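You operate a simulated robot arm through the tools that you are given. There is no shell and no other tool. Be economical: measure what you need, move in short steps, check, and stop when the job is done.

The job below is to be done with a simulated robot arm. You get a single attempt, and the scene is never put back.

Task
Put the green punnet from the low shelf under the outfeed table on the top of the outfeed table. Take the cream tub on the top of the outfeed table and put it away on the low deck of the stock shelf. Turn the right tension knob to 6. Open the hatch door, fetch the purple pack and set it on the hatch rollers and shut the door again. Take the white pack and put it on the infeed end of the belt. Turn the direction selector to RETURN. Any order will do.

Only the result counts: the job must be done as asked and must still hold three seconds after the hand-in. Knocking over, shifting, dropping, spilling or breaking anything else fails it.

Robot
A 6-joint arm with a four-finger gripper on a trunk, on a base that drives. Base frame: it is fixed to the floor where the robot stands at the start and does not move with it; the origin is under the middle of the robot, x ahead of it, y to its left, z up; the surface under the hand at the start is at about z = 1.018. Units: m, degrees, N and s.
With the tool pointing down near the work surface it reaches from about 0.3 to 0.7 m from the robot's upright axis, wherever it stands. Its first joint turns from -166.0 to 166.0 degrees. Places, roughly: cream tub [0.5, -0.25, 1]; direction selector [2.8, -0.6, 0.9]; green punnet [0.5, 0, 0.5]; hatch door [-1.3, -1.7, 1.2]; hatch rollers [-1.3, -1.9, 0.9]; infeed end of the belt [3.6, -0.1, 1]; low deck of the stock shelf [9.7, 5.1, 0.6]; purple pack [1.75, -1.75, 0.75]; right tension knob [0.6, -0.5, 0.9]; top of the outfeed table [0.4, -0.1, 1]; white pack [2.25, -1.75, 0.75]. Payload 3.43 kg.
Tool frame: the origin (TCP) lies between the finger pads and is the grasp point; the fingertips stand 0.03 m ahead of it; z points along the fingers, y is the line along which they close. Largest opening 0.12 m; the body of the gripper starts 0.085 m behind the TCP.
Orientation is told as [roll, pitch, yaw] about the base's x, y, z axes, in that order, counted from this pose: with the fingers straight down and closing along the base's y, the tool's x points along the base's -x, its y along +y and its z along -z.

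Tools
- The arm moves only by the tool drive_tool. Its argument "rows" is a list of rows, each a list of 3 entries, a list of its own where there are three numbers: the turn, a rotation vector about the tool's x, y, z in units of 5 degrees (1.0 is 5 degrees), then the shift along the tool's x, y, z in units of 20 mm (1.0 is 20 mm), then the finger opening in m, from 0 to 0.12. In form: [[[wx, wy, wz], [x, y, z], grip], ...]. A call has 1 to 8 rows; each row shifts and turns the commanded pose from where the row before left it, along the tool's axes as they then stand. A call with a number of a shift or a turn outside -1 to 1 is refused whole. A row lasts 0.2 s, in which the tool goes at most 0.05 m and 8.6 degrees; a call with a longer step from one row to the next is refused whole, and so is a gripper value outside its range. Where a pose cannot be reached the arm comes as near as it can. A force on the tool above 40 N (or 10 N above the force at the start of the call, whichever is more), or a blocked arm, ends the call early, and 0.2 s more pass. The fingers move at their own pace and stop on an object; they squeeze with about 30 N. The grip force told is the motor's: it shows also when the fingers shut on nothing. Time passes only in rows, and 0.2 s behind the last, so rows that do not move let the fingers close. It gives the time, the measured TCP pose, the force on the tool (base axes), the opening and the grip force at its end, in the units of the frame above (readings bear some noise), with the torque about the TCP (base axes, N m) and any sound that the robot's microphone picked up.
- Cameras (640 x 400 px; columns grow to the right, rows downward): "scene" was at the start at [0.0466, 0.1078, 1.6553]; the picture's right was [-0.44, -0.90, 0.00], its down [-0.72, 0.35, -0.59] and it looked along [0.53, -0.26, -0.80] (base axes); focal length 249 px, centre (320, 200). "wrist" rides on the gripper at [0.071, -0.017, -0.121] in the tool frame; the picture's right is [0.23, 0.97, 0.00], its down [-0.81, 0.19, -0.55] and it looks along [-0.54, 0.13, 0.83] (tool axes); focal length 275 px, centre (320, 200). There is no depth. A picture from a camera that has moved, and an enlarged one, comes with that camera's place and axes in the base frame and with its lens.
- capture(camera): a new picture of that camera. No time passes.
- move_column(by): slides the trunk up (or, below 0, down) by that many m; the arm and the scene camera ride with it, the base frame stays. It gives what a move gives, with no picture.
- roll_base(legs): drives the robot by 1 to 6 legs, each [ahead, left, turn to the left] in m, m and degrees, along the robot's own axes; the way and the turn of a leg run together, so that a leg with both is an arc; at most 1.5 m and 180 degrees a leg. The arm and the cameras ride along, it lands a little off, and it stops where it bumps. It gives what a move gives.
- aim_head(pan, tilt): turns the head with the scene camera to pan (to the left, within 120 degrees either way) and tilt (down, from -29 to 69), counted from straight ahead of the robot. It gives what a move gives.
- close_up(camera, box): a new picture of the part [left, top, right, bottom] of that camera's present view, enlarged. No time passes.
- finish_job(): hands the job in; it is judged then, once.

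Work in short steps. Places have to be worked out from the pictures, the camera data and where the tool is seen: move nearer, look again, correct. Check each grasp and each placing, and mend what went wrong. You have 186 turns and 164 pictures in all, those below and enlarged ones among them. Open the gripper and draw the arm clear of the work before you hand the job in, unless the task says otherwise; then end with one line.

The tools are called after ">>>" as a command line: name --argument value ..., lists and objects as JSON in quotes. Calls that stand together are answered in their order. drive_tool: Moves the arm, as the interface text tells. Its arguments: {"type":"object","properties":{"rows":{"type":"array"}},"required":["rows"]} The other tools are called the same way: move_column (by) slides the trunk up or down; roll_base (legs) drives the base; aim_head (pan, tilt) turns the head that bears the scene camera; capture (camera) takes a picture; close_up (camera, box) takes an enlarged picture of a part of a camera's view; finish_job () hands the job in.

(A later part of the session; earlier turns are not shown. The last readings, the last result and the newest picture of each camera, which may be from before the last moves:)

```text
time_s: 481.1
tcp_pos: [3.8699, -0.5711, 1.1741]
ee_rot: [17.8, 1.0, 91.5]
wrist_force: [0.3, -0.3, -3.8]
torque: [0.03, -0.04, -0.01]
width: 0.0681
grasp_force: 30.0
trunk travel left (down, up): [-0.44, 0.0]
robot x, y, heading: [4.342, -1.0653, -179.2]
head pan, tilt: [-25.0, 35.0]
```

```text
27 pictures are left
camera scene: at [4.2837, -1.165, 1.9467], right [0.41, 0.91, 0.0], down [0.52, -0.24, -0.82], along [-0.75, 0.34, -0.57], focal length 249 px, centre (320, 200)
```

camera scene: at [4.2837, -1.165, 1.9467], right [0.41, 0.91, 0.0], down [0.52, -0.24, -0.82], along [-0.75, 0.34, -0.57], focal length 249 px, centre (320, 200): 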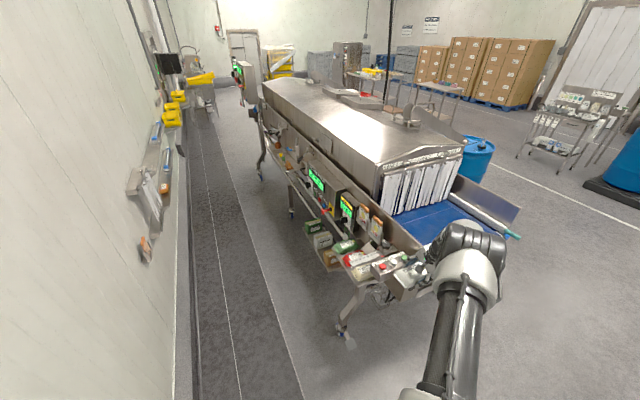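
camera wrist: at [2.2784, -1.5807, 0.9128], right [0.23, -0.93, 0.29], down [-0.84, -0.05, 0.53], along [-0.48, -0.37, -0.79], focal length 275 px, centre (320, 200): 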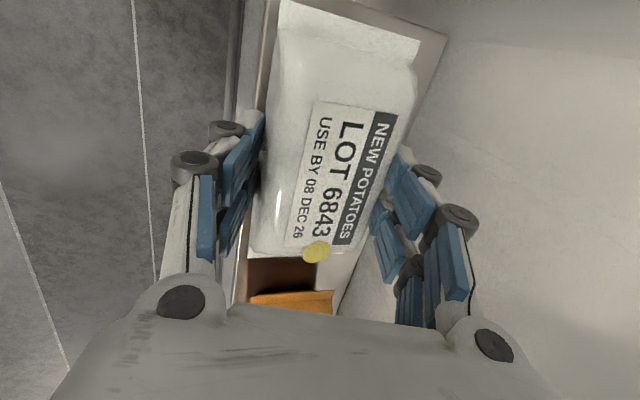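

>>> roll_base --legs '[[0, -0.46, 0], [0.1, 0, 0]]'

>>> capture --camera "wrist"

>>> capture --camera "scene"

```text
time_s: 484.6
tcp_pos: [3.7712, -0.1049, 1.1735]
ee_rot: [17.8, 1.0, 91.2]
wrist_force: [0.2, 0.4, -3.8]
torque: [-0.04, -0.06, -0.01]
width: 0.068
grasp_force: 29.4
trunk travel left (down, up): [-0.44, 0.0]
robot x, y, heading: [4.2403, -0.5974, -180.1]
head pan, tilt: [-25.0, 35.0]
```

```text
26 pictures are left
camera wrist: at [3.8248, -0.174, 1.2847], right [-0.92, -0.24, 0.3], down [-0.03, 0.82, 0.57], along [-0.39, 0.52, -0.76], focal length 275 px, centre (320, 200)
```

wrist: 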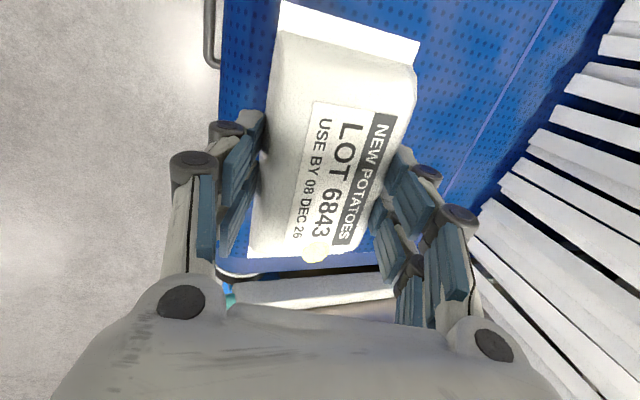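

```text
25 pictures are left
camera scene: at [4.1812, -0.7006, 1.9467], right [0.42, 0.91, 0.0], down [0.52, -0.24, -0.82], along [-0.74, 0.34, -0.57], focal length 249 px, centre (320, 200)
```

scene: 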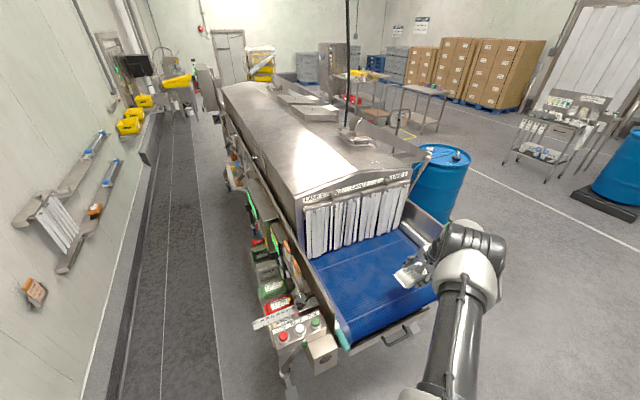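

The pack is over the belt (its end at x≈3.81). I go 0.13 m further in to x≈3.64 and lower.

>>> roll_base --legs '[[0.13, 0, 0]]'

>>> move_column --by -0.11

>>> move_column --by -0.012

>>> move_column --by -0.008

```text
time_s: 485.9
tcp_pos: [3.6365, -0.1067, 1.1731]
ee_rot: [17.7, 1.0, 91.3]
wrist_force: [-0.3, -0.3, -3.6]
torque: [0.02, -0.01, -0.02]
width: 0.0679
grasp_force: 30.3
trunk travel left (down, up): [-0.44, 0.0]
robot x, y, heading: [4.1063, -0.5971, -179.7]
head pan, tilt: [-25.0, 35.0]
```

```text
time_s: 487.3
tcp_pos: [3.637, -0.1064, 1.0639]
ee_rot: [17.9, 1.0, 91.3]
wrist_force: [0.4, -1.7, -0.3]
torque: [-0.23, -0.12, 0.04]
width: 0.0684
grasp_force: 29.3
trunk travel left (down, up): [-0.33, 0.11]
robot x, y, heading: [4.1065, -0.5958, -179.5]
head pan, tilt: [-25.0, 35.0]
```

```text
time_s: 487.9
tcp_pos: [3.6353, -0.1056, 1.0586]
ee_rot: [18.3, 0.3, 91.2]
wrist_force: [-3.3, -2.1, 38.2]
torque: [-0.01, -0.21, -0.56]
width: 0.0682
grasp_force: 29.6
trunk travel left (down, up): [-0.318, 0.122]
robot x, y, heading: [4.1074, -0.5975, -179.5]
head pan, tilt: [-25.0, 35.0]
```

```text
time_s: 488.3
tcp_pos: [3.6343, -0.1053, 1.0594]
ee_rot: [18.4, 0.4, 91.2]
wrist_force: [5.5, -7.8, 18.7]
torque: [0.19, -0.95, -0.4]
width: 0.068
grasp_force: 29.5
trunk travel left (down, up): [-0.316, 0.124]
robot x, y, heading: [4.1087, -0.6, -179.6]
head pan, tilt: [-25.0, 35.0]
stopped: the force on the tool passed its limit at 54 N (the readings are from after the stop); the commanded pose is now the measured one
```

Firm contact on the belt. I ease up a few mm, open and rise.

>>> move_column --by 0.007

>>> drive_tool --rows '[[[0, 0, 0], [0, 0, 0], 0.075], [[0, 0, 0], [0, 0, 0], 0.085], [[0, 0, 0], [0, 0, 0], 0.1], [[0, 0, 0], [0, 0, 0], 0.1]]'

>>> move_column --by 0.11

>>> capture --camera "wrist"

```text
time_s: 488.8
tcp_pos: [3.6351, -0.103, 1.0626]
ee_rot: [18.2, 0.5, 91.1]
wrist_force: [-0.2, -0.6, -4.4]
torque: [0.02, -0.07, 0.01]
width: 0.068
grasp_force: 29.3
trunk travel left (down, up): [-0.323, 0.117]
robot x, y, heading: [4.1062, -0.5998, -179.5]
head pan, tilt: [-25.0, 35.0]
```

```text
time_s: 489.8
tcp_pos: [3.633, -0.1037, 1.0632]
ee_rot: [18.2, 0.5, 91.1]
wrist_force: [0.5, -0.5, -0.4]
torque: [0.04, -0.03, -0.02]
width: 0.1001
grasp_force: 0.1
trunk travel left (down, up): [-0.323, 0.117]
robot x, y, heading: [4.1096, -0.5984, -179.7]
head pan, tilt: [-25.0, 35.0]
```

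```text
time_s: 491.2
tcp_pos: [3.6332, -0.1044, 1.1736]
ee_rot: [18.2, 0.5, 91.2]
wrist_force: [-0.4, 0.1, -0.2]
torque: [0.02, -0.03, -0.01]
width: 0.0997
grasp_force: 0.2
trunk travel left (down, up): [-0.433, 0.007]
robot x, y, heading: [4.1109, -0.5985, -179.8]
head pan, tilt: [-25.0, 35.0]
```

```text
24 pictures are left
camera wrist: at [3.689, -0.1734, 1.2832], right [-0.92, -0.25, 0.31], down [-0.03, 0.82, 0.58], along [-0.39, 0.52, -0.76], focal length 275 px, centre (320, 200)
```

wrist: 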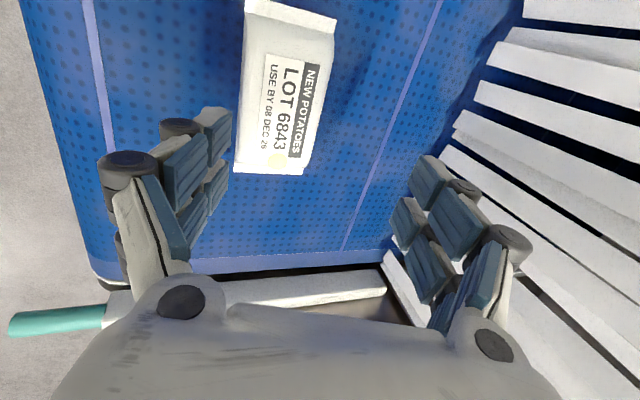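

White pack is on the belt. I retreat, retract the arm, turn to face +y in the open area, then travel along the aisle to the direction selector.

>>> roll_base --legs '[[-0.4, 0, 0], [0, 0.52, 0]]'

>>> drive_tool --rows '[[[0, 0, 0], [1, -0.35, -0.1], 0.05], [[0, 0, 0], [1, -0.35, -0.1], 0.05], [[0, 0, 0], [1, -0.35, -0.1], 0.05], [[0, 0, 0], [1, -0.35, -0.1], 0.05], [[0, 0, 0], [1, -0.35, -0.1], 0.05], [[0, 0, 0], [1, -0.35, -0.1], 0.05], [[0, 0, 0], [1, -0.35, -0.1], 0.05], [[0, 0, 0], [1, -0.35, -0.1], 0.05]]'

>>> drive_tool --rows '[[[0, 0, 0], [1, 0, 0], 0.05], [[0, 0, 0], [1, 0, 0], 0.05], [[0, 0, 0], [1, 0, 0], 0.05], [[0, 0, 0], [1, 0, 0], 0.05], [[0, 0, 0], [1, 0, 0], 0.05], [[0, 0, 0], [1, 0, 0], 0.05], [[0, 0, 0], [1, 0, 0], 0.05], [[0, 0, 0], [1, 0, 0], 0.05]]'

>>> roll_base --legs '[[0, 0, -90], [-0.05, 1.5, 0]]'

>>> aim_head --pan 15 --tilt 45

>>> capture --camera "scene"

```text
time_s: 496.4
tcp_pos: [4.0292, -0.6315, 1.1727]
ee_rot: [18.3, 0.4, 91.5]
wrist_force: [0.9, -0.2, 0.2]
torque: [0.02, 0.0, 0.01]
width: 0.1002
grasp_force: 0.0
trunk travel left (down, up): [-0.433, 0.007]
robot x, y, heading: [4.5071, -1.1202, -179.2]
head pan, tilt: [-25.0, 35.0]
```

```text
time_s: 498.2
tcp_pos: [4.0936, -0.7911, 1.1713]
ee_rot: [18.2, 0.4, 91.7]
wrist_force: [0.1, 0.0, -0.4]
torque: [0.01, 0.01, -0.03]
width: 0.05
grasp_force: 0.0
trunk travel left (down, up): [-0.433, 0.007]
robot x, y, heading: [4.5043, -1.1228, -179.0]
head pan, tilt: [-25.0, 35.0]
```

```text
time_s: 500.0
tcp_pos: [4.0961, -0.9504, 1.1738]
ee_rot: [18.3, 0.4, 91.6]
wrist_force: [-0.2, 0.3, 0.2]
torque: [0.03, 0.0, 0.0]
width: 0.0498
grasp_force: 0.1
trunk travel left (down, up): [-0.433, 0.007]
robot x, y, heading: [4.5058, -1.12, -179.4]
head pan, tilt: [-25.0, 35.0]
```

```text
refused: leg 2 is longer than a leg can be; nothing moved
```

```text
time_s: 501.0
tcp_pos: [4.096, -0.9504, 1.1731]
ee_rot: [18.2, 0.6, 91.6]
wrist_force: [-0.5, -1.1, 0.4]
torque: [-0.02, -0.02, 0.0]
width: 0.0498
grasp_force: 0.0
trunk travel left (down, up): [-0.433, 0.007]
robot x, y, heading: [4.506, -1.1237, -179.1]
head pan, tilt: [15.0, 45.0]
```

```text
23 pictures are left
camera scene: at [4.4505, -1.2834, 1.9251], right [-0.27, 0.96, 0.0], down [0.68, 0.19, -0.71], along [-0.68, -0.19, -0.71], focal length 249 px, centre (320, 200)
```

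scene: 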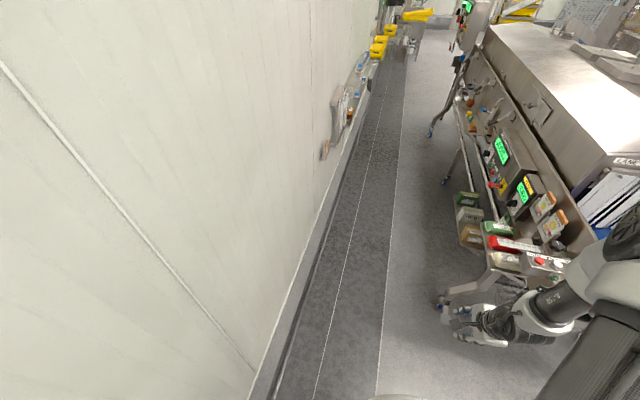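

>>> roll_base --legs '[[0, 0, -90], [-0.1, 0.6, 0], [0, 1.1, 0]]'

>>> capture --camera "scene"

```text
time_s: 513.6
tcp_pos: [2.9785, -0.7959, 1.1741]
ee_rot: [18.4, 0.5, 0.4]
wrist_force: [0.1, 0.0, -0.5]
torque: [0.0, -0.01, 0.0]
width: 0.0499
grasp_force: 0.0
trunk travel left (down, up): [-0.433, 0.007]
robot x, y, heading: [2.8014, -1.2036, 89.5]
head pan, tilt: [15.0, 45.0]
```

```text
22 pictures are left
camera scene: at [2.638, -1.1418, 1.9251], right [0.97, 0.25, 0.0], down [0.18, -0.68, -0.71], along [-0.18, 0.68, -0.71], focal length 249 px, centre (320, 200)
```

scene: 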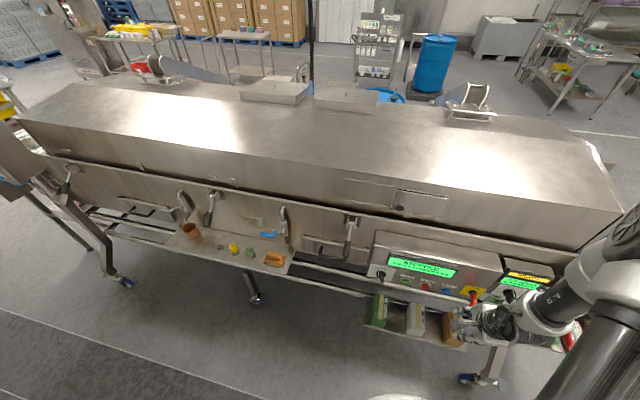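

>>> close_up --camera "scene" --box '[350, 220, 560, 350]'

```text
3.05 times, centred on (455, 285) of scene
camera zoom: at [2.638, -1.1418, 1.9251], right [0.97, 0.25, 0.0], down [0.18, -0.68, -0.71], along [-0.18, 0.68, -0.71], focal length 759 px, centre (-91, -59)
```

zoom: 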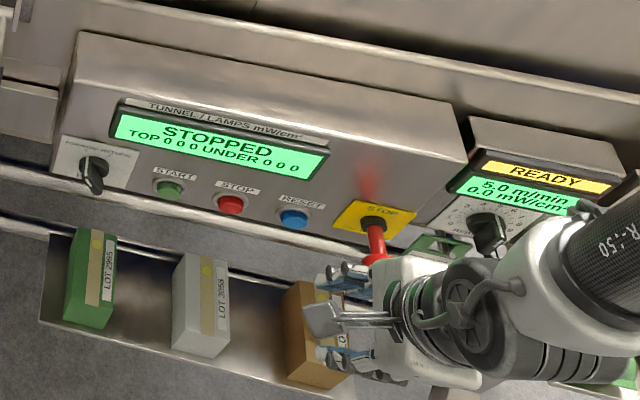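

>>> close_up --camera "scene" --box '[362, 258, 402, 288]'

```text
13.33 times, centred on (382, 273) of scene
camera zoom: at [2.638, -1.1418, 1.9251], right [0.97, 0.25, 0.0], down [0.18, -0.68, -0.71], along [-0.18, 0.68, -0.71], focal length 3319 px, centre (-507, -773)
```

zoom: 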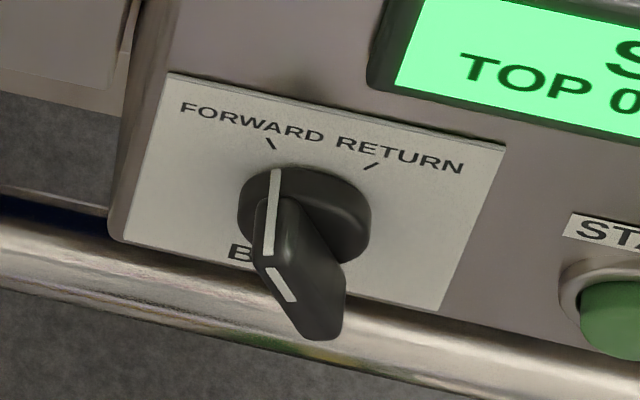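

Selector: pointer at FORWARD (-45°), RETURN at +45°, so +90° turn; knob ≈(2.763,-0.55,0.9). I shift the base left, level the tool and roll 45° so the fingers straddle the bar.

>>> roll_base --legs '[[0, 0.205, 0.5]]'

>>> drive_tool --rows '[[[-1, 0, 0], [0, 0.35, 0.1], 0.05], [[-1, 0, 0], [0, 0.35, 0.1], 0.05], [[-1, 0, 0], [0, 0.35, 0.1], 0.05], [[-1, 0, 0], [0, 0.35, 0.1], 0.05], [[-1, 0, 0], [0, 0.3, 0.2], 0.05], [[-1, 0, 0], [0, 0.25, 0.25], 0.05], [[-1, 0, 0], [0, 0.25, 0.25], 0.05], [[-1, 0, 0], [0, 0.2, 0.3], 0.05]]'

>>> drive_tool --rows '[[[-1, 0, 0], [0, 0.1, 0.3], 0.05], [[-1, 0, 0], [0, 0, 0.3], 0.05], [[-1, 0, 0], [0, 0, 0.3], 0.05], [[-1, 0, 0], [0, 0, 0.3], 0.05], [[-1, 0, 0], [0, 0, 0.2], 0.05], [[-1, 0, 0], [0, 0, 0], 0.05], [[-0.3, 0, 0], [0, 0, 0], 0.05]]'

>>> drive_tool --rows '[[[0, 0, 1], [0, 0, 0], 0.05], [[0, 0, 1], [0, 0, 0], 0.05], [[0, 0, 1], [0, 0, 0], 0.05], [[0, 0, 1], [0, 0, 0], 0.05], [[0, 0, 1], [0, 0, 0], 0.05], [[0, 0, 1], [0, 0, 0], 0.05], [[0, 0, 1], [0, 0, 0], 0.05], [[0, 0, 1], [0, 0, 0], 0.05]]'

>>> drive_tool --rows '[[[0, 0, 1], [0, 0, 0], 0.05]]'

>>> capture --camera "wrist"

```text
time_s: 515.2
tcp_pos: [2.7764, -0.7933, 1.1723]
ee_rot: [18.3, 0.5, 0.5]
wrist_force: [0.4, -0.7, -0.4]
torque: [-0.01, 0.0, -0.03]
width: 0.0501
grasp_force: 0.1
trunk travel left (down, up): [-0.433, 0.007]
robot x, y, heading: [2.5967, -1.2007, 89.5]
head pan, tilt: [15.0, 45.0]
```

```text
time_s: 517.0
tcp_pos: [2.7757, -0.7362, 1.1783]
ee_rot: [58.5, 0.4, 0.5]
wrist_force: [-0.2, -0.6, 0.8]
torque: [0.0, -0.03, -0.01]
width: 0.0501
grasp_force: 0.1
trunk travel left (down, up): [-0.433, 0.007]
robot x, y, heading: [2.5957, -1.2026, 89.8]
head pan, tilt: [15.0, 45.0]
```

```text
time_s: 518.6
tcp_pos: [2.7751, -0.71, 1.1693]
ee_rot: [89.8, 0.6, 0.5]
wrist_force: [-0.7, -0.4, 0.2]
torque: [0.02, -0.01, 0.0]
width: 0.0499
grasp_force: 0.0
trunk travel left (down, up): [-0.433, 0.007]
robot x, y, heading: [2.5943, -1.1963, 89.6]
head pan, tilt: [15.0, 45.0]
```

```text
time_s: 520.4
tcp_pos: [2.7745, -0.7103, 1.1699]
ee_rot: [89.7, 40.6, 0.3]
wrist_force: [0.4, -0.8, 0.6]
torque: [0.03, 0.01, -0.03]
width: 0.0501
grasp_force: 0.1
trunk travel left (down, up): [-0.433, 0.007]
robot x, y, heading: [2.5972, -1.198, 89.5]
head pan, tilt: [15.0, 45.0]
```

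```text
time_s: 520.8
tcp_pos: [2.7734, -0.7113, 1.1699]
ee_rot: [89.7, 45.6, 0.2]
wrist_force: [-0.5, -0.6, -1.0]
torque: [-0.02, 0.0, 0.01]
width: 0.05
grasp_force: 0.1
trunk travel left (down, up): [-0.433, 0.007]
robot x, y, heading: [2.5927, -1.2047, 89.6]
head pan, tilt: [15.0, 45.0]
```

```text
19 pictures are left
camera wrist: at [2.7131, -0.832, 1.2094], right [0.53, 0.01, 0.85], down [0.71, -0.55, -0.44], along [0.46, 0.84, -0.3], focal length 275 px, centre (320, 200)
```

wrist: 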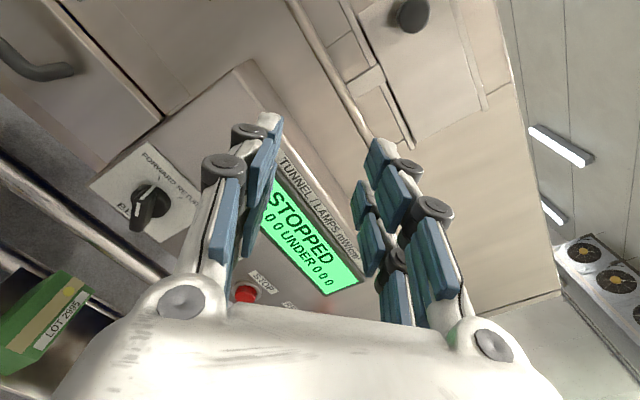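

Triangulated selector: (2.762,-0.55,0.922). I lower the trunk 0.248 and correct x.

>>> move_column --by -0.247

>>> drive_tool --rows '[[[0, 0, 0], [0.4, -0.4, 0], 0.06], [[0, 0, 0], [0, 0, 1], 0.06], [[0, 0, 0], [0, 0, 1], 0.06]]'

>>> capture --camera "wrist"

```text
time_s: 523.4
tcp_pos: [2.7743, -0.7101, 0.9237]
ee_rot: [89.7, 45.4, 0.1]
wrist_force: [0.2, 0.6, 0.0]
torque: [-0.01, 0.02, -0.01]
width: 0.05
grasp_force: 0.1
trunk travel left (down, up): [-0.186, 0.254]
robot x, y, heading: [2.5953, -1.2018, 89.4]
head pan, tilt: [15.0, 45.0]
```

```text
time_s: 524.2
tcp_pos: [2.7648, -0.6707, 0.9219]
ee_rot: [89.6, 45.5, 0.2]
wrist_force: [-0.3, 0.5, 0.6]
torque: [-0.03, 0.02, 0.0]
width: 0.06
grasp_force: 0.1
trunk travel left (down, up): [-0.186, 0.254]
robot x, y, heading: [2.5952, -1.1989, 89.8]
head pan, tilt: [15.0, 45.0]
```

```text
18 pictures are left
camera wrist: at [2.7034, -0.7926, 0.9619], right [0.53, 0.01, 0.85], down [0.71, -0.55, -0.44], along [0.46, 0.84, -0.3], focal length 275 px, centre (320, 200)
```

wrist: 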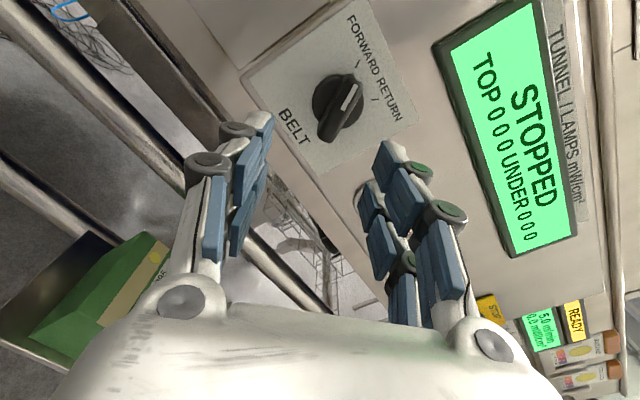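

The knob appears ~1.3 cm above my axis. I correct and advance 4 cm.

>>> drive_tool --rows '[[[0, 0, 0], [0.6, 0.3, 0.5], 0.06], [[0, 0, 0], [0, 0, 0.8], 0.06], [[0, 0, 0], [0, 0, 0.7], 0.06]]'

>>> capture --camera "wrist"

```text
time_s: 525.0
tcp_pos: [2.7593, -0.6304, 0.935]
ee_rot: [89.6, 45.5, 0.2]
wrist_force: [-0.4, 0.0, -0.8]
torque: [0.0, -0.01, 0.01]
width: 0.0598
grasp_force: 0.1
trunk travel left (down, up): [-0.186, 0.254]
robot x, y, heading: [2.599, -1.2072, 89.5]
head pan, tilt: [15.0, 45.0]
```

```text
17 pictures are left
camera wrist: at [2.6974, -0.7514, 0.9745], right [0.53, 0.01, 0.85], down [0.71, -0.55, -0.44], along [0.46, 0.84, -0.3], focal length 275 px, centre (320, 200)
```

wrist: 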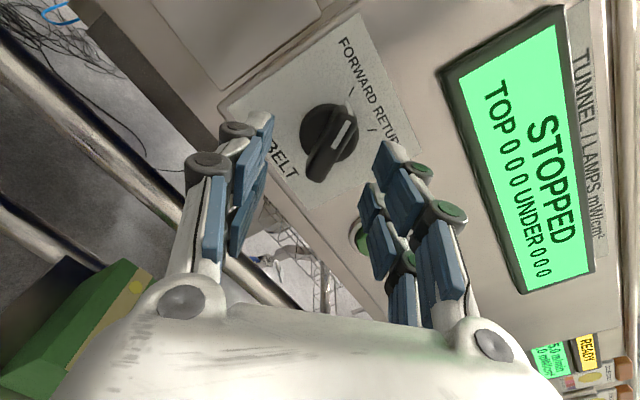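

Centred now. I roll ~10° to match the bar, advance 4.5 cm and close on it.

>>> drive_tool --rows '[[[0, 0, 1], [0, 0, 0.7], 0.06], [[0, 0, 1], [0, 0, 0.7], 0.06], [[0, 0, 0], [0, 0, 0.6], 0.06], [[0, 0, 0], [0, 0, 0.2], 0.04], [[0, 0, 0], [0, 0, 0], 0.02], [[0, 0, 0], [0, 0, 0], 0.0], [[0, 0, 0], [0, 0, 0], 0.0]]'

>>> capture --camera "wrist"

```text
time_s: 526.6
tcp_pos: [2.7617, -0.5878, 0.9365]
ee_rot: [90.1, 55.6, 0.4]
wrist_force: [16.6, 0.4, 13.9]
torque: [0.07, 0.14, -0.97]
width: 0.0413
grasp_force: 40.8
trunk travel left (down, up): [-0.186, 0.254]
robot x, y, heading: [2.5954, -1.2017, 89.8]
head pan, tilt: [15.0, 45.0]
```

```text
16 pictures are left
camera wrist: at [2.7076, -0.7087, 0.986], right [0.67, 0.0, 0.74], down [0.62, -0.55, -0.56], along [0.41, 0.84, -0.37], focal length 275 px, centre (320, 200)
```

wrist: 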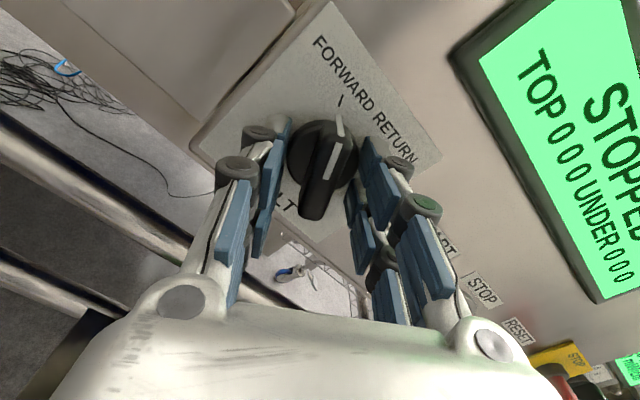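

It closed on the skirt again; the bar is now aligned. I open, retreat 13 mm and close on the bar, then start turning.

>>> drive_tool --rows '[[[0, 0, 0], [0, 0, 0], 0.06], [[0, 0, 0], [0, 0, -0.3], 0.06], [[0, 0, 0], [0, 0, -0.3], 0.05], [[0, 0, 0], [0, 0, 0], 0.02], [[0, 0, 0], [0, 0, 0], 0.0], [[0, 0, 0], [0, 0, 0], 0.0], [[0, 0, 0], [0, 0, 0], 0.0]]'

>>> drive_tool --rows '[[[0, 0, 0.5], [0, 0, -0.1], 0.0], [[0, 0, 1], [0, 0, 0], 0.0], [[0, 0, 1], [0, 0, 0], 0.0], [[0, 0, 1], [0, 0, 0], 0.0], [[0, 0, 1], [0, 0, 0], 0.0], [[0, 0, 1], [0, 0, 0], 0.0], [[0, 0, 1], [0, 0, 0], 0.0], [[0, 0, 1], [0, 0, 0], 0.0]]'

>>> capture --camera "wrist"

```text
time_s: 528.2
tcp_pos: [2.7612, -0.5979, 0.9373]
ee_rot: [90.4, 55.4, 0.4]
wrist_force: [14.2, 7.3, 14.2]
torque: [-0.07, 1.36, -0.61]
width: 0.0162
grasp_force: 36.1
trunk travel left (down, up): [-0.186, 0.254]
robot x, y, heading: [2.594, -1.1996, 89.3]
head pan, tilt: [15.0, 45.0]
```

```text
time_s: 530.0
tcp_pos: [2.7575, -0.5979, 0.9361]
ee_rot: [-90.5, 87.0, -179.9]
wrist_force: [9.9, 19.9, 14.4]
torque: [0.98, 0.04, -0.29]
width: 0.0149
grasp_force: 45.4
trunk travel left (down, up): [-0.186, 0.254]
robot x, y, heading: [2.5961, -1.1995, 89.7]
head pan, tilt: [15.0, 45.0]
```

```text
15 pictures are left
camera wrist: at [2.7463, -0.7197, 1.0087], right [0.98, 0.01, 0.18], down [0.15, -0.55, -0.82], along [0.09, 0.83, -0.54], focal length 275 px, centre (320, 200)
```

wrist: 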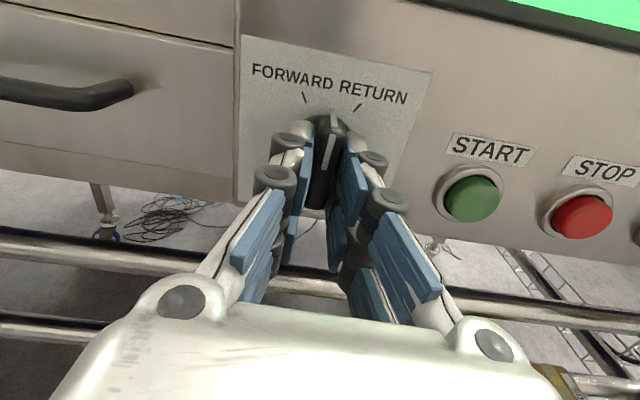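

Halfway (bar vertical). I turn 40° more toward RETURN.

>>> drive_tool --rows '[[[0, 0, 1], [0, 0, 0], 0.0], [[0, 0, 1], [0, 0, 0], 0.0], [[0, 0, 1], [0, 0, 0], 0.0], [[0, 0, 1], [0, 0, 0], 0.0], [[0, 0, 1], [0, 0, 0], 0.0], [[0, 0, 1], [0, 0, 0], 0.0], [[0, 0, 1], [0, 0, 0], 0.0], [[0, 0, 1], [0, 0, 0], 0.0]]'

>>> capture --camera "wrist"

```text
time_s: 531.8
tcp_pos: [2.7524, -0.6012, 0.9347]
ee_rot: [-89.4, 47.1, -178.7]
wrist_force: [-22.1, 17.0, 12.5]
torque: [0.69, -2.41, 0.26]
width: 0.0229
grasp_force: 45.4
trunk travel left (down, up): [-0.186, 0.254]
robot x, y, heading: [2.593, -1.1968, 89.8]
head pan, tilt: [15.0, 45.0]
```

```text
14 pictures are left
camera wrist: at [2.7912, -0.7209, 0.9994], right [0.87, 0.01, -0.49], down [-0.4, -0.56, -0.72], along [-0.29, 0.83, -0.49], focal length 275 px, centre (320, 200)
```

wrist: 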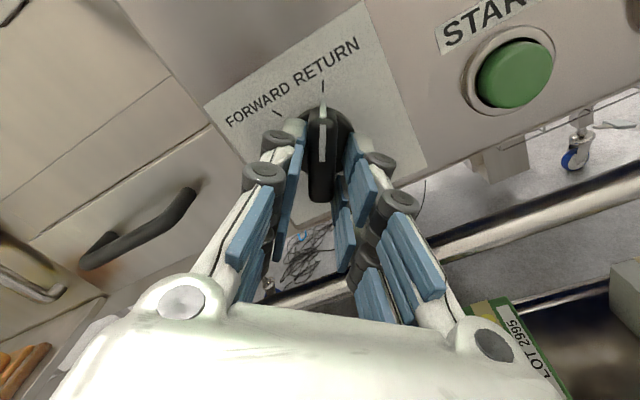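

The pointer is on the RETURN tick (stop felt). I open and draw back to check.

>>> drive_tool --rows '[[[0, 0, -0.6], [0, 0, 0], 0.03], [[0, 0, 0], [0, 0, 0], 0.05], [[0, 0, 0], [0, 0, -0.5], 0.05], [[0, 0, 0], [0, 0, -1], 0.05], [[0, 0, 0], [0, 0, -1], 0.05], [[0, 0, 0], [0, 0, -1], 0.05]]'

>>> capture --camera "wrist"

```text
time_s: 533.2
tcp_pos: [2.7584, -0.6706, 0.9362]
ee_rot: [-89.6, 50.0, -179.2]
wrist_force: [-0.4, -0.1, 0.2]
torque: [0.01, -0.01, -0.01]
width: 0.0503
grasp_force: 0.0
trunk travel left (down, up): [-0.186, 0.254]
robot x, y, heading: [2.5982, -1.2013, 89.5]
head pan, tilt: [15.0, 45.0]
```

```text
13 pictures are left
camera wrist: at [2.7924, -0.792, 1.0013], right [0.89, 0.01, -0.45], down [-0.37, -0.56, -0.74], along [-0.26, 0.83, -0.5], focal length 275 px, centre (320, 200)
```

wrist: 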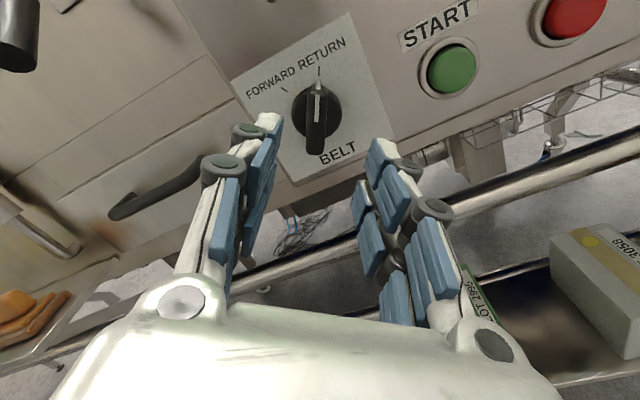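

Selector reads RETURN. Last job: the tub. I retract, set the tool camera-up with ~70° tilt, and drive to the table front.

>>> drive_tool --rows '[[[0, 0, -1], [0, 0, -1], 0.05], [[0, 0, -1], [0, 0, -1], 0.05], [[0, 0, -1], [0, 0, -1], 0.05], [[0, 0, -1], [0, 0, -1], 0.05], [[0, 0, -1], [0, 0, -1], 0.05], [[0, 0, -1], [0, 0, -0.5], 0.05], [[0, 0, -1], [0, 0, 0], 0.05], [[0, 0, -0.9], [0, 0, 0], 0.05]]'

>>> move_column --by 0.18

>>> roll_base --legs '[[-0.04, 1.4, 0], [0, 1.3, 0], [0.5, 0.3, 0], [0.4, 0.4, 0], [0, 0, -90]]'

>>> drive_tool --rows '[[[0, -1, 0], [0, 0, 0.8], 0.11], [[0, -1, 0], [0, 0, 0.8], 0.11], [[0, -1, 0], [0, 0, 0.8], 0.11], [[0, -1, 0], [0.3, 0, 0.8], 0.11], [[0, 0, 0], [0.4, 0, 1], 0.11], [[0, 0, 0], [0.4, 0, 1], 0.11], [[0, 0, 0], [0.4, 0, 1], 0.11]]'

>>> capture --camera "wrist"

```text
time_s: 535.0
tcp_pos: [2.7589, -0.7807, 0.9349]
ee_rot: [-58.3, 89.4, -147.8]
wrist_force: [-0.1, -0.8, -0.2]
torque: [-0.02, 0.02, -0.01]
width: 0.0501
grasp_force: 0.1
trunk travel left (down, up): [-0.186, 0.254]
robot x, y, heading: [2.5953, -1.201, 89.6]
head pan, tilt: [15.0, 45.0]
```

```text
time_s: 537.0
tcp_pos: [2.7597, -0.7805, 1.1148]
ee_rot: [-62.6, 89.4, -152.3]
wrist_force: [-1.0, -0.2, 0.7]
torque: [0.0, 0.01, -0.04]
width: 0.0501
grasp_force: 0.1
trunk travel left (down, up): [-0.366, 0.074]
robot x, y, heading: [2.5976, -1.2012, 89.4]
head pan, tilt: [15.0, 45.0]
```

```text
time_s: 559.7
tcp_pos: [-0.3375, -0.4061, 1.1166]
ee_rot: [-63.6, 89.6, 114.4]
wrist_force: [0.2, 0.0, -0.6]
torque: [0.0, 0.03, -0.03]
width: 0.05
grasp_force: 0.1
trunk travel left (down, up): [-0.366, 0.074]
robot x, y, heading: [-0.7508, -0.2268, -2.9]
head pan, tilt: [15.0, 45.0]
```

```text
time_s: 561.3
tcp_pos: [-0.2076, -0.4103, 1.1126]
ee_rot: [-1.4, 69.6, 176.6]
wrist_force: [-0.2, 0.4, -0.1]
torque: [0.01, 0.0, -0.04]
width: 0.1097
grasp_force: 0.0
trunk travel left (down, up): [-0.366, 0.074]
robot x, y, heading: [-0.7536, -0.2234, -2.9]
head pan, tilt: [15.0, 45.0]
```

```text
12 pictures are left
camera wrist: at [-0.2951, -0.3923, 1.2229], right [0.04, -0.98, 0.21], down [-0.81, -0.16, -0.57], along [0.59, -0.14, -0.79], focal length 275 px, centre (320, 200)
```

wrist: 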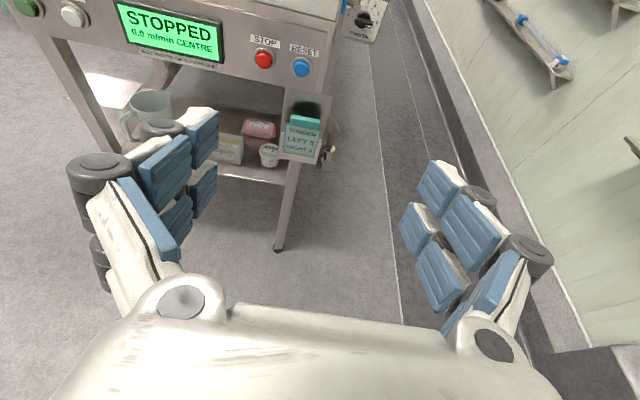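

I square up, shift left 0.13 and advance 0.5 m, above the table front.

>>> roll_base --legs '[[0, 0.132, 2.9], [0.5, 0, 0]]'

>>> capture --camera "wrist"

```text
time_s: 565.1
tcp_pos: [0.3062, -0.2513, 1.1143]
ee_rot: [-1.4, 69.7, 179.4]
wrist_force: [-0.5, -0.2, -0.8]
torque: [0.01, -0.02, 0.04]
width: 0.11
grasp_force: 0.0
trunk travel left (down, up): [-0.366, 0.074]
robot x, y, heading: [-0.2473, -0.0907, 0.1]
head pan, tilt: [15.0, 45.0]
```

```text
11 pictures are left
camera wrist: at [0.2169, -0.2387, 1.2228], right [0.09, -0.97, 0.21], down [-0.8, -0.2, -0.57], along [0.6, -0.11, -0.79], focal length 275 px, centre (320, 200)
```

wrist: 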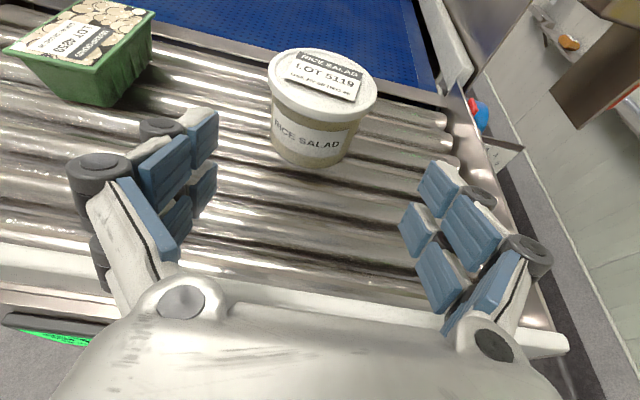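

The tub is centred between the fingers at ≈(0.435,-0.25). I advance 0.13 m straddling it, lower 5.5 cm and close.

>>> roll_base --legs '[[0.128, 0, 0]]'

>>> move_column --by -0.054

>>> drive_tool --rows '[[[0, 0, 0], [0, 0, 0], 0.1], [[0, 0, 0], [0, 0, 0], 0.08], [[0, 0, 0], [0, 0, 0], 0.06], [[0, 0, 0], [0, 0, 0], 0.06], [[0, 0, 0], [0, 0, 0], 0.06]]'

>>> move_column --by 0.09

>>> capture --camera "wrist"

```text
time_s: 566.4
tcp_pos: [0.4304, -0.2547, 1.1138]
ee_rot: [-1.4, 69.7, 179.3]
wrist_force: [0.9, -0.2, -1.2]
torque: [0.01, -0.02, 0.01]
width: 0.1102
grasp_force: 0.1
trunk travel left (down, up): [-0.366, 0.074]
robot x, y, heading: [-0.1178, -0.0947, -0.5]
head pan, tilt: [15.0, 45.0]
```

```text
time_s: 567.4
tcp_pos: [0.4299, -0.254, 1.0612]
ee_rot: [-1.4, 69.8, 179.2]
wrist_force: [0.4, 0.0, 0.6]
torque: [0.02, 0.0, 0.0]
width: 0.1102
grasp_force: 0.0
trunk travel left (down, up): [-0.312, 0.128]
robot x, y, heading: [-0.1198, -0.0957, -0.1]
head pan, tilt: [15.0, 45.0]
```

```text
time_s: 568.5
tcp_pos: [0.4291, -0.2531, 1.06]
ee_rot: [-1.5, 69.8, 179.4]
wrist_force: [-1.4, 2.8, 1.7]
torque: [-0.04, -0.01, 0.02]
width: 0.0898
grasp_force: 29.5
trunk travel left (down, up): [-0.312, 0.128]
robot x, y, heading: [-0.1197, -0.0937, -0.1]
head pan, tilt: [15.0, 45.0]
```

```text
time_s: 569.8
tcp_pos: [0.4294, -0.254, 1.1485]
ee_rot: [-1.5, 69.7, 179.3]
wrist_force: [-0.3, -0.3, -4.9]
torque: [0.0, 0.08, 0.04]
width: 0.0899
grasp_force: 30.0
trunk travel left (down, up): [-0.402, 0.038]
robot x, y, heading: [-0.1228, -0.0956, -0.3]
head pan, tilt: [15.0, 45.0]
```

```text
10 pictures are left
camera wrist: at [0.3413, -0.2399, 1.2586], right [0.09, -0.97, 0.21], down [-0.8, -0.2, -0.57], along [0.6, -0.11, -0.79], focal length 275 px, centre (320, 200)
```

wrist: 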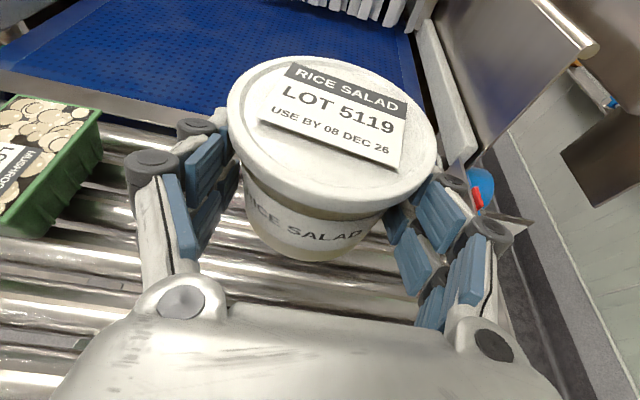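

The tub is held. I back off and start the drive to the stock shelf by the open lane at y≈2.4.

>>> roll_base --legs '[[-0.6, 0, 0], [0, 1.2, 0], [0, 1.15, 0], [1.45, 0.12, 0], [1.45, 0.12, 0]]'

>>> aim_head --pan 18 --tilt 15

>>> capture --camera "scene"

```text
time_s: 598.1
tcp_pos: [2.7135, 2.4767, 1.1492]
ee_rot: [-1.4, 69.7, -177.8]
wrist_force: [-0.3, 0.4, -4.0]
torque: [-0.01, 0.1, 0.0]
width: 0.0893
grasp_force: 30.5
trunk travel left (down, up): [-0.402, 0.038]
robot x, y, heading: [2.1571, 2.6125, 2.5]
head pan, tilt: [15.0, 45.0]
```

```text
time_s: 599.0
tcp_pos: [2.7155, 2.4767, 1.1499]
ee_rot: [-1.5, 69.6, -177.8]
wrist_force: [0.0, -0.2, -4.3]
torque: [0.0, 0.06, 0.0]
width: 0.0895
grasp_force: 30.1
trunk travel left (down, up): [-0.402, 0.038]
robot x, y, heading: [2.1582, 2.6053, 2.8]
head pan, tilt: [18.0, 15.0]
```

```text
9 pictures are left
camera scene: at [2.2187, 2.7817, 1.9408], right [0.35, -0.94, 0.0], down [-0.24, -0.09, -0.97], along [0.9, 0.34, -0.26], focal length 249 px, centre (320, 200)
```

scene: 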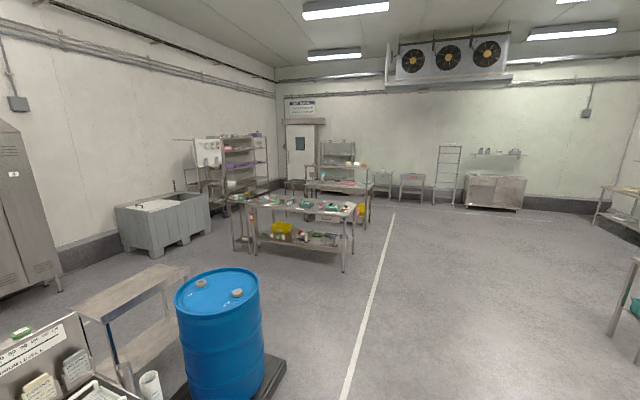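

>>> close_up --camera "scene" --box '[230, 130, 430, 255]'

```text
3.20 times, centred on (330, 192) of scene
camera zoom: at [2.2187, 2.7817, 1.9408], right [0.35, -0.94, 0.0], down [-0.24, -0.09, -0.97], along [0.9, 0.34, -0.26], focal length 797 px, centre (288, 224)
```

zoom: 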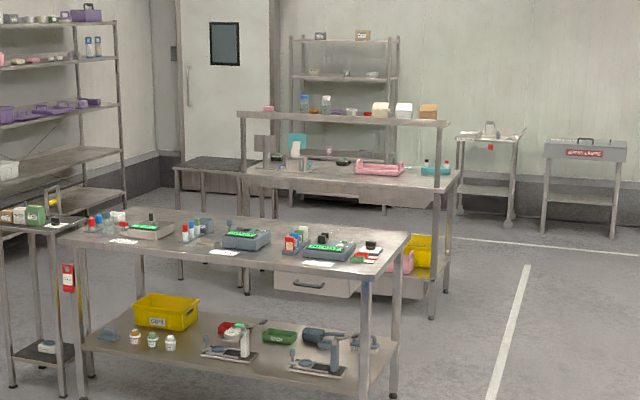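

The stock shelf is the rack at the back (front legs ≈ x 9.7, y 4.6–5.6), beyond two tables. I drive along the lane, past the tables.

>>> roll_base --legs '[[0, 0, -2.8], [1.5, 0, 0], [1.5, 0, 0], [1.5, 0, 0], [1.5, 0, 0], [0.25, 0, 0]]'

>>> aim_head --pan 50 --tilt 30

>>> capture --camera "scene"

```text
time_s: 629.5
tcp_pos: [8.9781, 2.369, 1.1505]
ee_rot: [-1.5, 69.7, 176.7]
wrist_force: [0.9, -0.4, -4.3]
torque: [0.01, 0.05, -0.02]
width: 0.0896
grasp_force: 29.3
trunk travel left (down, up): [-0.402, 0.038]
robot x, y, heading: [8.4345, 2.5517, -2.9]
head pan, tilt: [18.0, 15.0]
```

```text
time_s: 630.5
tcp_pos: [8.9759, 2.3686, 1.1489]
ee_rot: [-1.4, 69.7, 176.8]
wrist_force: [0.7, -0.4, -4.6]
torque: [0.0, 0.09, -0.04]
width: 0.0893
grasp_force: 29.4
trunk travel left (down, up): [-0.402, 0.038]
robot x, y, heading: [8.4354, 2.5519, -2.8]
head pan, tilt: [50.0, 30.0]
```

```text
7 pictures are left
camera scene: at [8.4839, 2.7611, 1.9167], right [0.73, -0.68, 0.0], down [-0.34, -0.37, -0.87], along [0.59, 0.64, -0.5], focal length 249 px, centre (320, 200)
```

scene: 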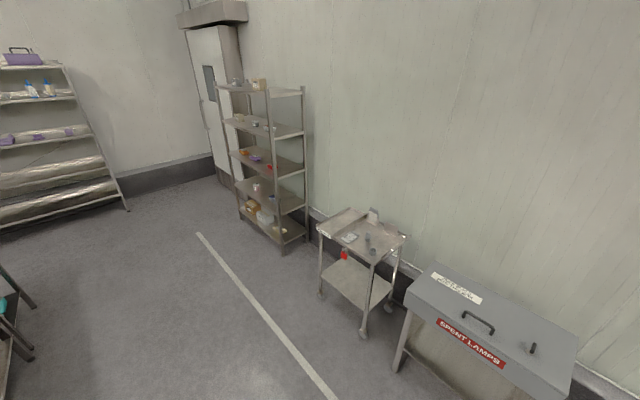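

>>> close_up --camera "scene" --box '[210, 140, 320, 260]'

```text
3.33 times, centred on (265, 200) of scene
camera zoom: at [8.4839, 2.7611, 1.9167], right [0.73, -0.68, 0.0], down [-0.34, -0.37, -0.87], along [0.59, 0.64, -0.5], focal length 830 px, centre (503, 200)
```

zoom: 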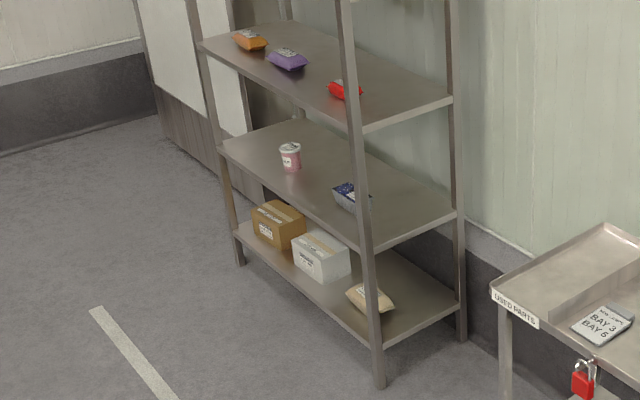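

The low deck (z≈0.6) holds a pink cup at (9.68,5.13) and a small punnet at (9.67,4.75); I'll use the free part at y≈5.38. I drive there and lower.

>>> roll_base --legs '[[0, 0, 2.9], [0, 1.45, 0], [0, 1.5, 0]]'

>>> move_column --by -0.4

>>> drive_tool --rows '[[[0, 0, 0], [-0.94, 0, 0.34], 0.06], [[0, 0, 0], [-0.94, 0, 0.34], 0.06]]'

>>> capture --camera "wrist"

```text
time_s: 645.1
tcp_pos: [8.9623, 5.3386, 1.1495]
ee_rot: [-1.3, 69.7, 179.8]
wrist_force: [1.3, 0.0, -3.2]
torque: [0.01, 0.08, 0.01]
width: 0.0894
grasp_force: 30.2
trunk travel left (down, up): [-0.402, 0.038]
robot x, y, heading: [8.4064, 5.4913, 0.4]
head pan, tilt: [50.0, 30.0]
```

```text
time_s: 648.9
tcp_pos: [8.9638, 5.3382, 0.7496]
ee_rot: [-1.6, 69.8, 179.9]
wrist_force: [0.1, -0.3, -3.8]
torque: [0.0, 0.11, 0.01]
width: 0.0895
grasp_force: 30.3
trunk travel left (down, up): [-0.002, 0.438]
robot x, y, heading: [8.4113, 5.4931, 0.5]
head pan, tilt: [50.0, 30.0]
```

```text
time_s: 649.5
tcp_pos: [8.9635, 5.3385, 0.709]
ee_rot: [-1.5, 69.7, 179.8]
wrist_force: [0.2, 0.2, -4.5]
torque: [0.0, 0.06, -0.01]
width: 0.0891
grasp_force: 29.6
trunk travel left (down, up): [-0.002, 0.438]
robot x, y, heading: [8.4126, 5.4947, 0.4]
head pan, tilt: [50.0, 30.0]
```

```text
5 pictures are left
camera wrist: at [8.874, 5.3522, 0.8183], right [0.1, -0.97, 0.21], down [-0.8, -0.2, -0.57], along [0.6, -0.11, -0.79], focal length 275 px, centre (320, 200)
```

wrist: 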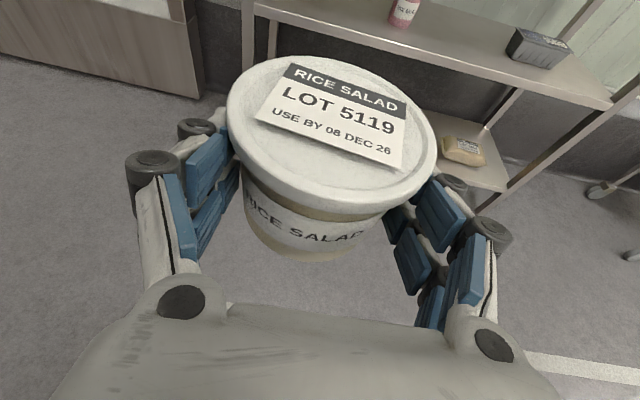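

The free span on the deck is y≈5.20–5.53. I shift 3 cm left and advance 0.62 m, then check.

>>> roll_base --legs '[[0, 0.03, -0.4], [0.62, 0, 0]]'

>>> capture --camera "wrist"

```text
time_s: 653.4
tcp_pos: [9.5812, 5.3624, 0.7093]
ee_rot: [-1.5, 69.6, 179.3]
wrist_force: [0.1, -1.2, -5.6]
torque: [-0.03, 0.06, 0.01]
width: 0.0894
grasp_force: 30.2
trunk travel left (down, up): [-0.002, 0.438]
robot x, y, heading: [9.0329, 5.5205, -0.2]
head pan, tilt: [50.0, 30.0]
```

```text
4 pictures are left
camera wrist: at [9.4927, 5.3769, 0.8185], right [0.09, -0.97, 0.21], down [-0.8, -0.2, -0.57], along [0.6, -0.11, -0.8], focal length 275 px, centre (320, 200)
```

wrist: 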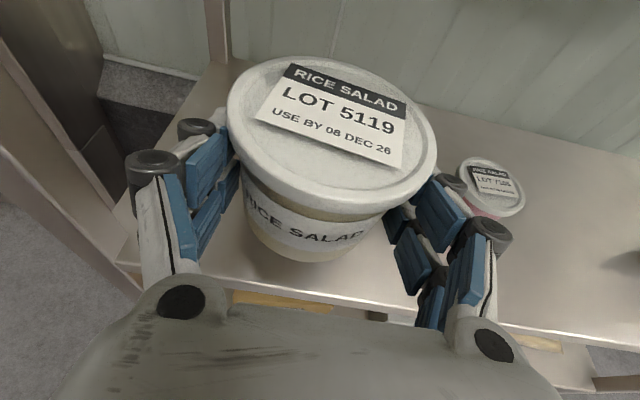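

I shift 1.8 cm left (away from the cup), go 0.11 m in, and lower 8 cm.

>>> roll_base --legs '[[0.11, 0.018, 0]]'

>>> drive_tool --rows '[[[0, 0, 0], [-0.94, 0, 0.34], 0.06], [[0, 0, 0], [-0.94, 0, 0.34], 0.06], [[0, 0, 0], [-0.94, 0, 0.34], 0.06], [[0, 0, 0], [-0.7, 0, 0.25], 0.06]]'

>>> drive_tool --rows '[[[0, 0, 0], [-0.25, 0, 0.1], 0.06], [[0, 0, 0], [-0.25, 0, 0.1], 0.06], [[0, 0, 0], [0, 0, 0], 0.06]]'

```text
time_s: 654.6
tcp_pos: [9.6889, 5.3802, 0.7101]
ee_rot: [-1.4, 69.7, 179.4]
wrist_force: [0.2, 0.3, -3.6]
torque: [0.01, 0.1, 0.01]
width: 0.0893
grasp_force: 29.9
trunk travel left (down, up): [-0.002, 0.438]
robot x, y, heading: [9.138, 5.5396, -0.4]
head pan, tilt: [50.0, 30.0]
```

```text
time_s: 655.6
tcp_pos: [9.6874, 5.3813, 0.6352]
ee_rot: [-1.4, 69.6, 179.4]
wrist_force: [-0.6, 0.8, -4.5]
torque: [-0.02, 0.09, 0.02]
width: 0.0898
grasp_force: 30.2
trunk travel left (down, up): [-0.002, 0.438]
robot x, y, heading: [9.1382, 5.5375, -0.1]
head pan, tilt: [50.0, 30.0]
```

```text
time_s: 656.4
tcp_pos: [9.6876, 5.3808, 0.6239]
ee_rot: [-1.6, 69.7, 179.4]
wrist_force: [0.3, 0.0, -3.5]
torque: [-0.02, 0.07, 0.02]
width: 0.0894
grasp_force: 30.1
trunk travel left (down, up): [-0.002, 0.438]
robot x, y, heading: [9.143, 5.5381, -0.2]
head pan, tilt: [50.0, 30.0]
```

Still free. I continue down in small rows until contact.

>>> drive_tool --rows '[[[0, 0, 0], [-0.25, 0, 0.1], 0.06], [[0, 0, 0], [-0.25, 0, 0.1], 0.06], [[0, 0, 0], [0, 0, 0], 0.06]]'

>>> drive_tool --rows '[[[0, 0, 0], [-0.2, 0, 0.07], 0.06], [[0, 0, 0], [-0.2, 0, 0.07], 0.06], [[0, 0, 0], [0, 0, 0], 0.06]]'

```text
time_s: 657.2
tcp_pos: [9.6891, 5.3805, 0.6133]
ee_rot: [-1.5, 69.6, 179.4]
wrist_force: [0.0, 0.4, -3.5]
torque: [0.01, 0.07, -0.01]
width: 0.0896
grasp_force: 30.4
trunk travel left (down, up): [-0.002, 0.438]
robot x, y, heading: [9.1353, 5.5411, -0.1]
head pan, tilt: [50.0, 30.0]
```

```text
time_s: 658.0
tcp_pos: [9.688, 5.3824, 0.6048]
ee_rot: [-1.5, 69.7, 179.4]
wrist_force: [0.3, -0.8, -4.3]
torque: [-0.01, 0.07, 0.02]
width: 0.0895
grasp_force: 30.5
trunk travel left (down, up): [-0.002, 0.438]
robot x, y, heading: [9.1399, 5.5413, -0.4]
head pan, tilt: [50.0, 30.0]
```

>>> drive_tool --rows '[[[0, 0, 0], [-0.25, 0, 0.1], 0.06], [[0, 0, 0], [-0.25, 0, 0.1], 0.06], [[0, 0, 0], [0, 0, 0], 0.06]]'

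>>> drive_tool --rows '[[[0, 0, 0], [-0.2, 0, 0.07], 0.06], [[0, 0, 0], [-0.2, 0, 0.07], 0.06], [[0, 0, 0], [0, 0, 0], 0.06]]'

>>> capture --camera "wrist"

```text
time_s: 658.8
tcp_pos: [9.6894, 5.3811, 0.5945]
ee_rot: [-1.5, 69.7, 179.3]
wrist_force: [0.2, -0.2, -4.1]
torque: [-0.01, 0.13, 0.0]
width: 0.0893
grasp_force: 30.5
trunk travel left (down, up): [-0.002, 0.438]
robot x, y, heading: [9.1467, 5.538, -0.1]
head pan, tilt: [50.0, 30.0]
```

```text
time_s: 659.6
tcp_pos: [9.6887, 5.3818, 0.588]
ee_rot: [-1.1, 70.1, 179.7]
wrist_force: [6.1, 4.8, 20.6]
torque: [-0.05, -0.43, 0.1]
width: 0.0896
grasp_force: 30.4
trunk travel left (down, up): [-0.002, 0.438]
robot x, y, heading: [9.1434, 5.5431, 0.1]
head pan, tilt: [50.0, 30.0]
```

```text
3 pictures are left
camera wrist: at [9.6002, 5.3965, 0.6966], right [0.09, -0.97, 0.21], down [-0.79, -0.2, -0.58], along [0.6, -0.11, -0.79], focal length 275 px, centre (320, 200)
```

wrist: 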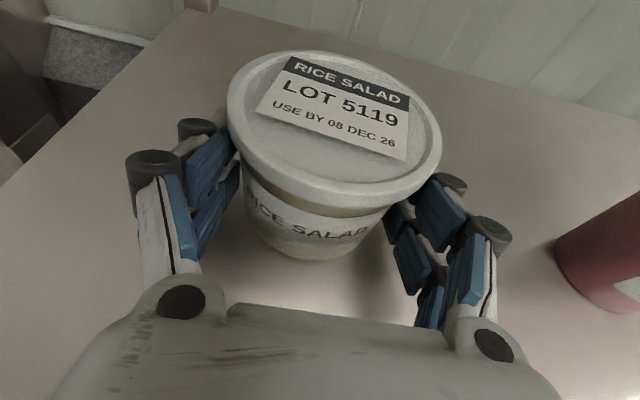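

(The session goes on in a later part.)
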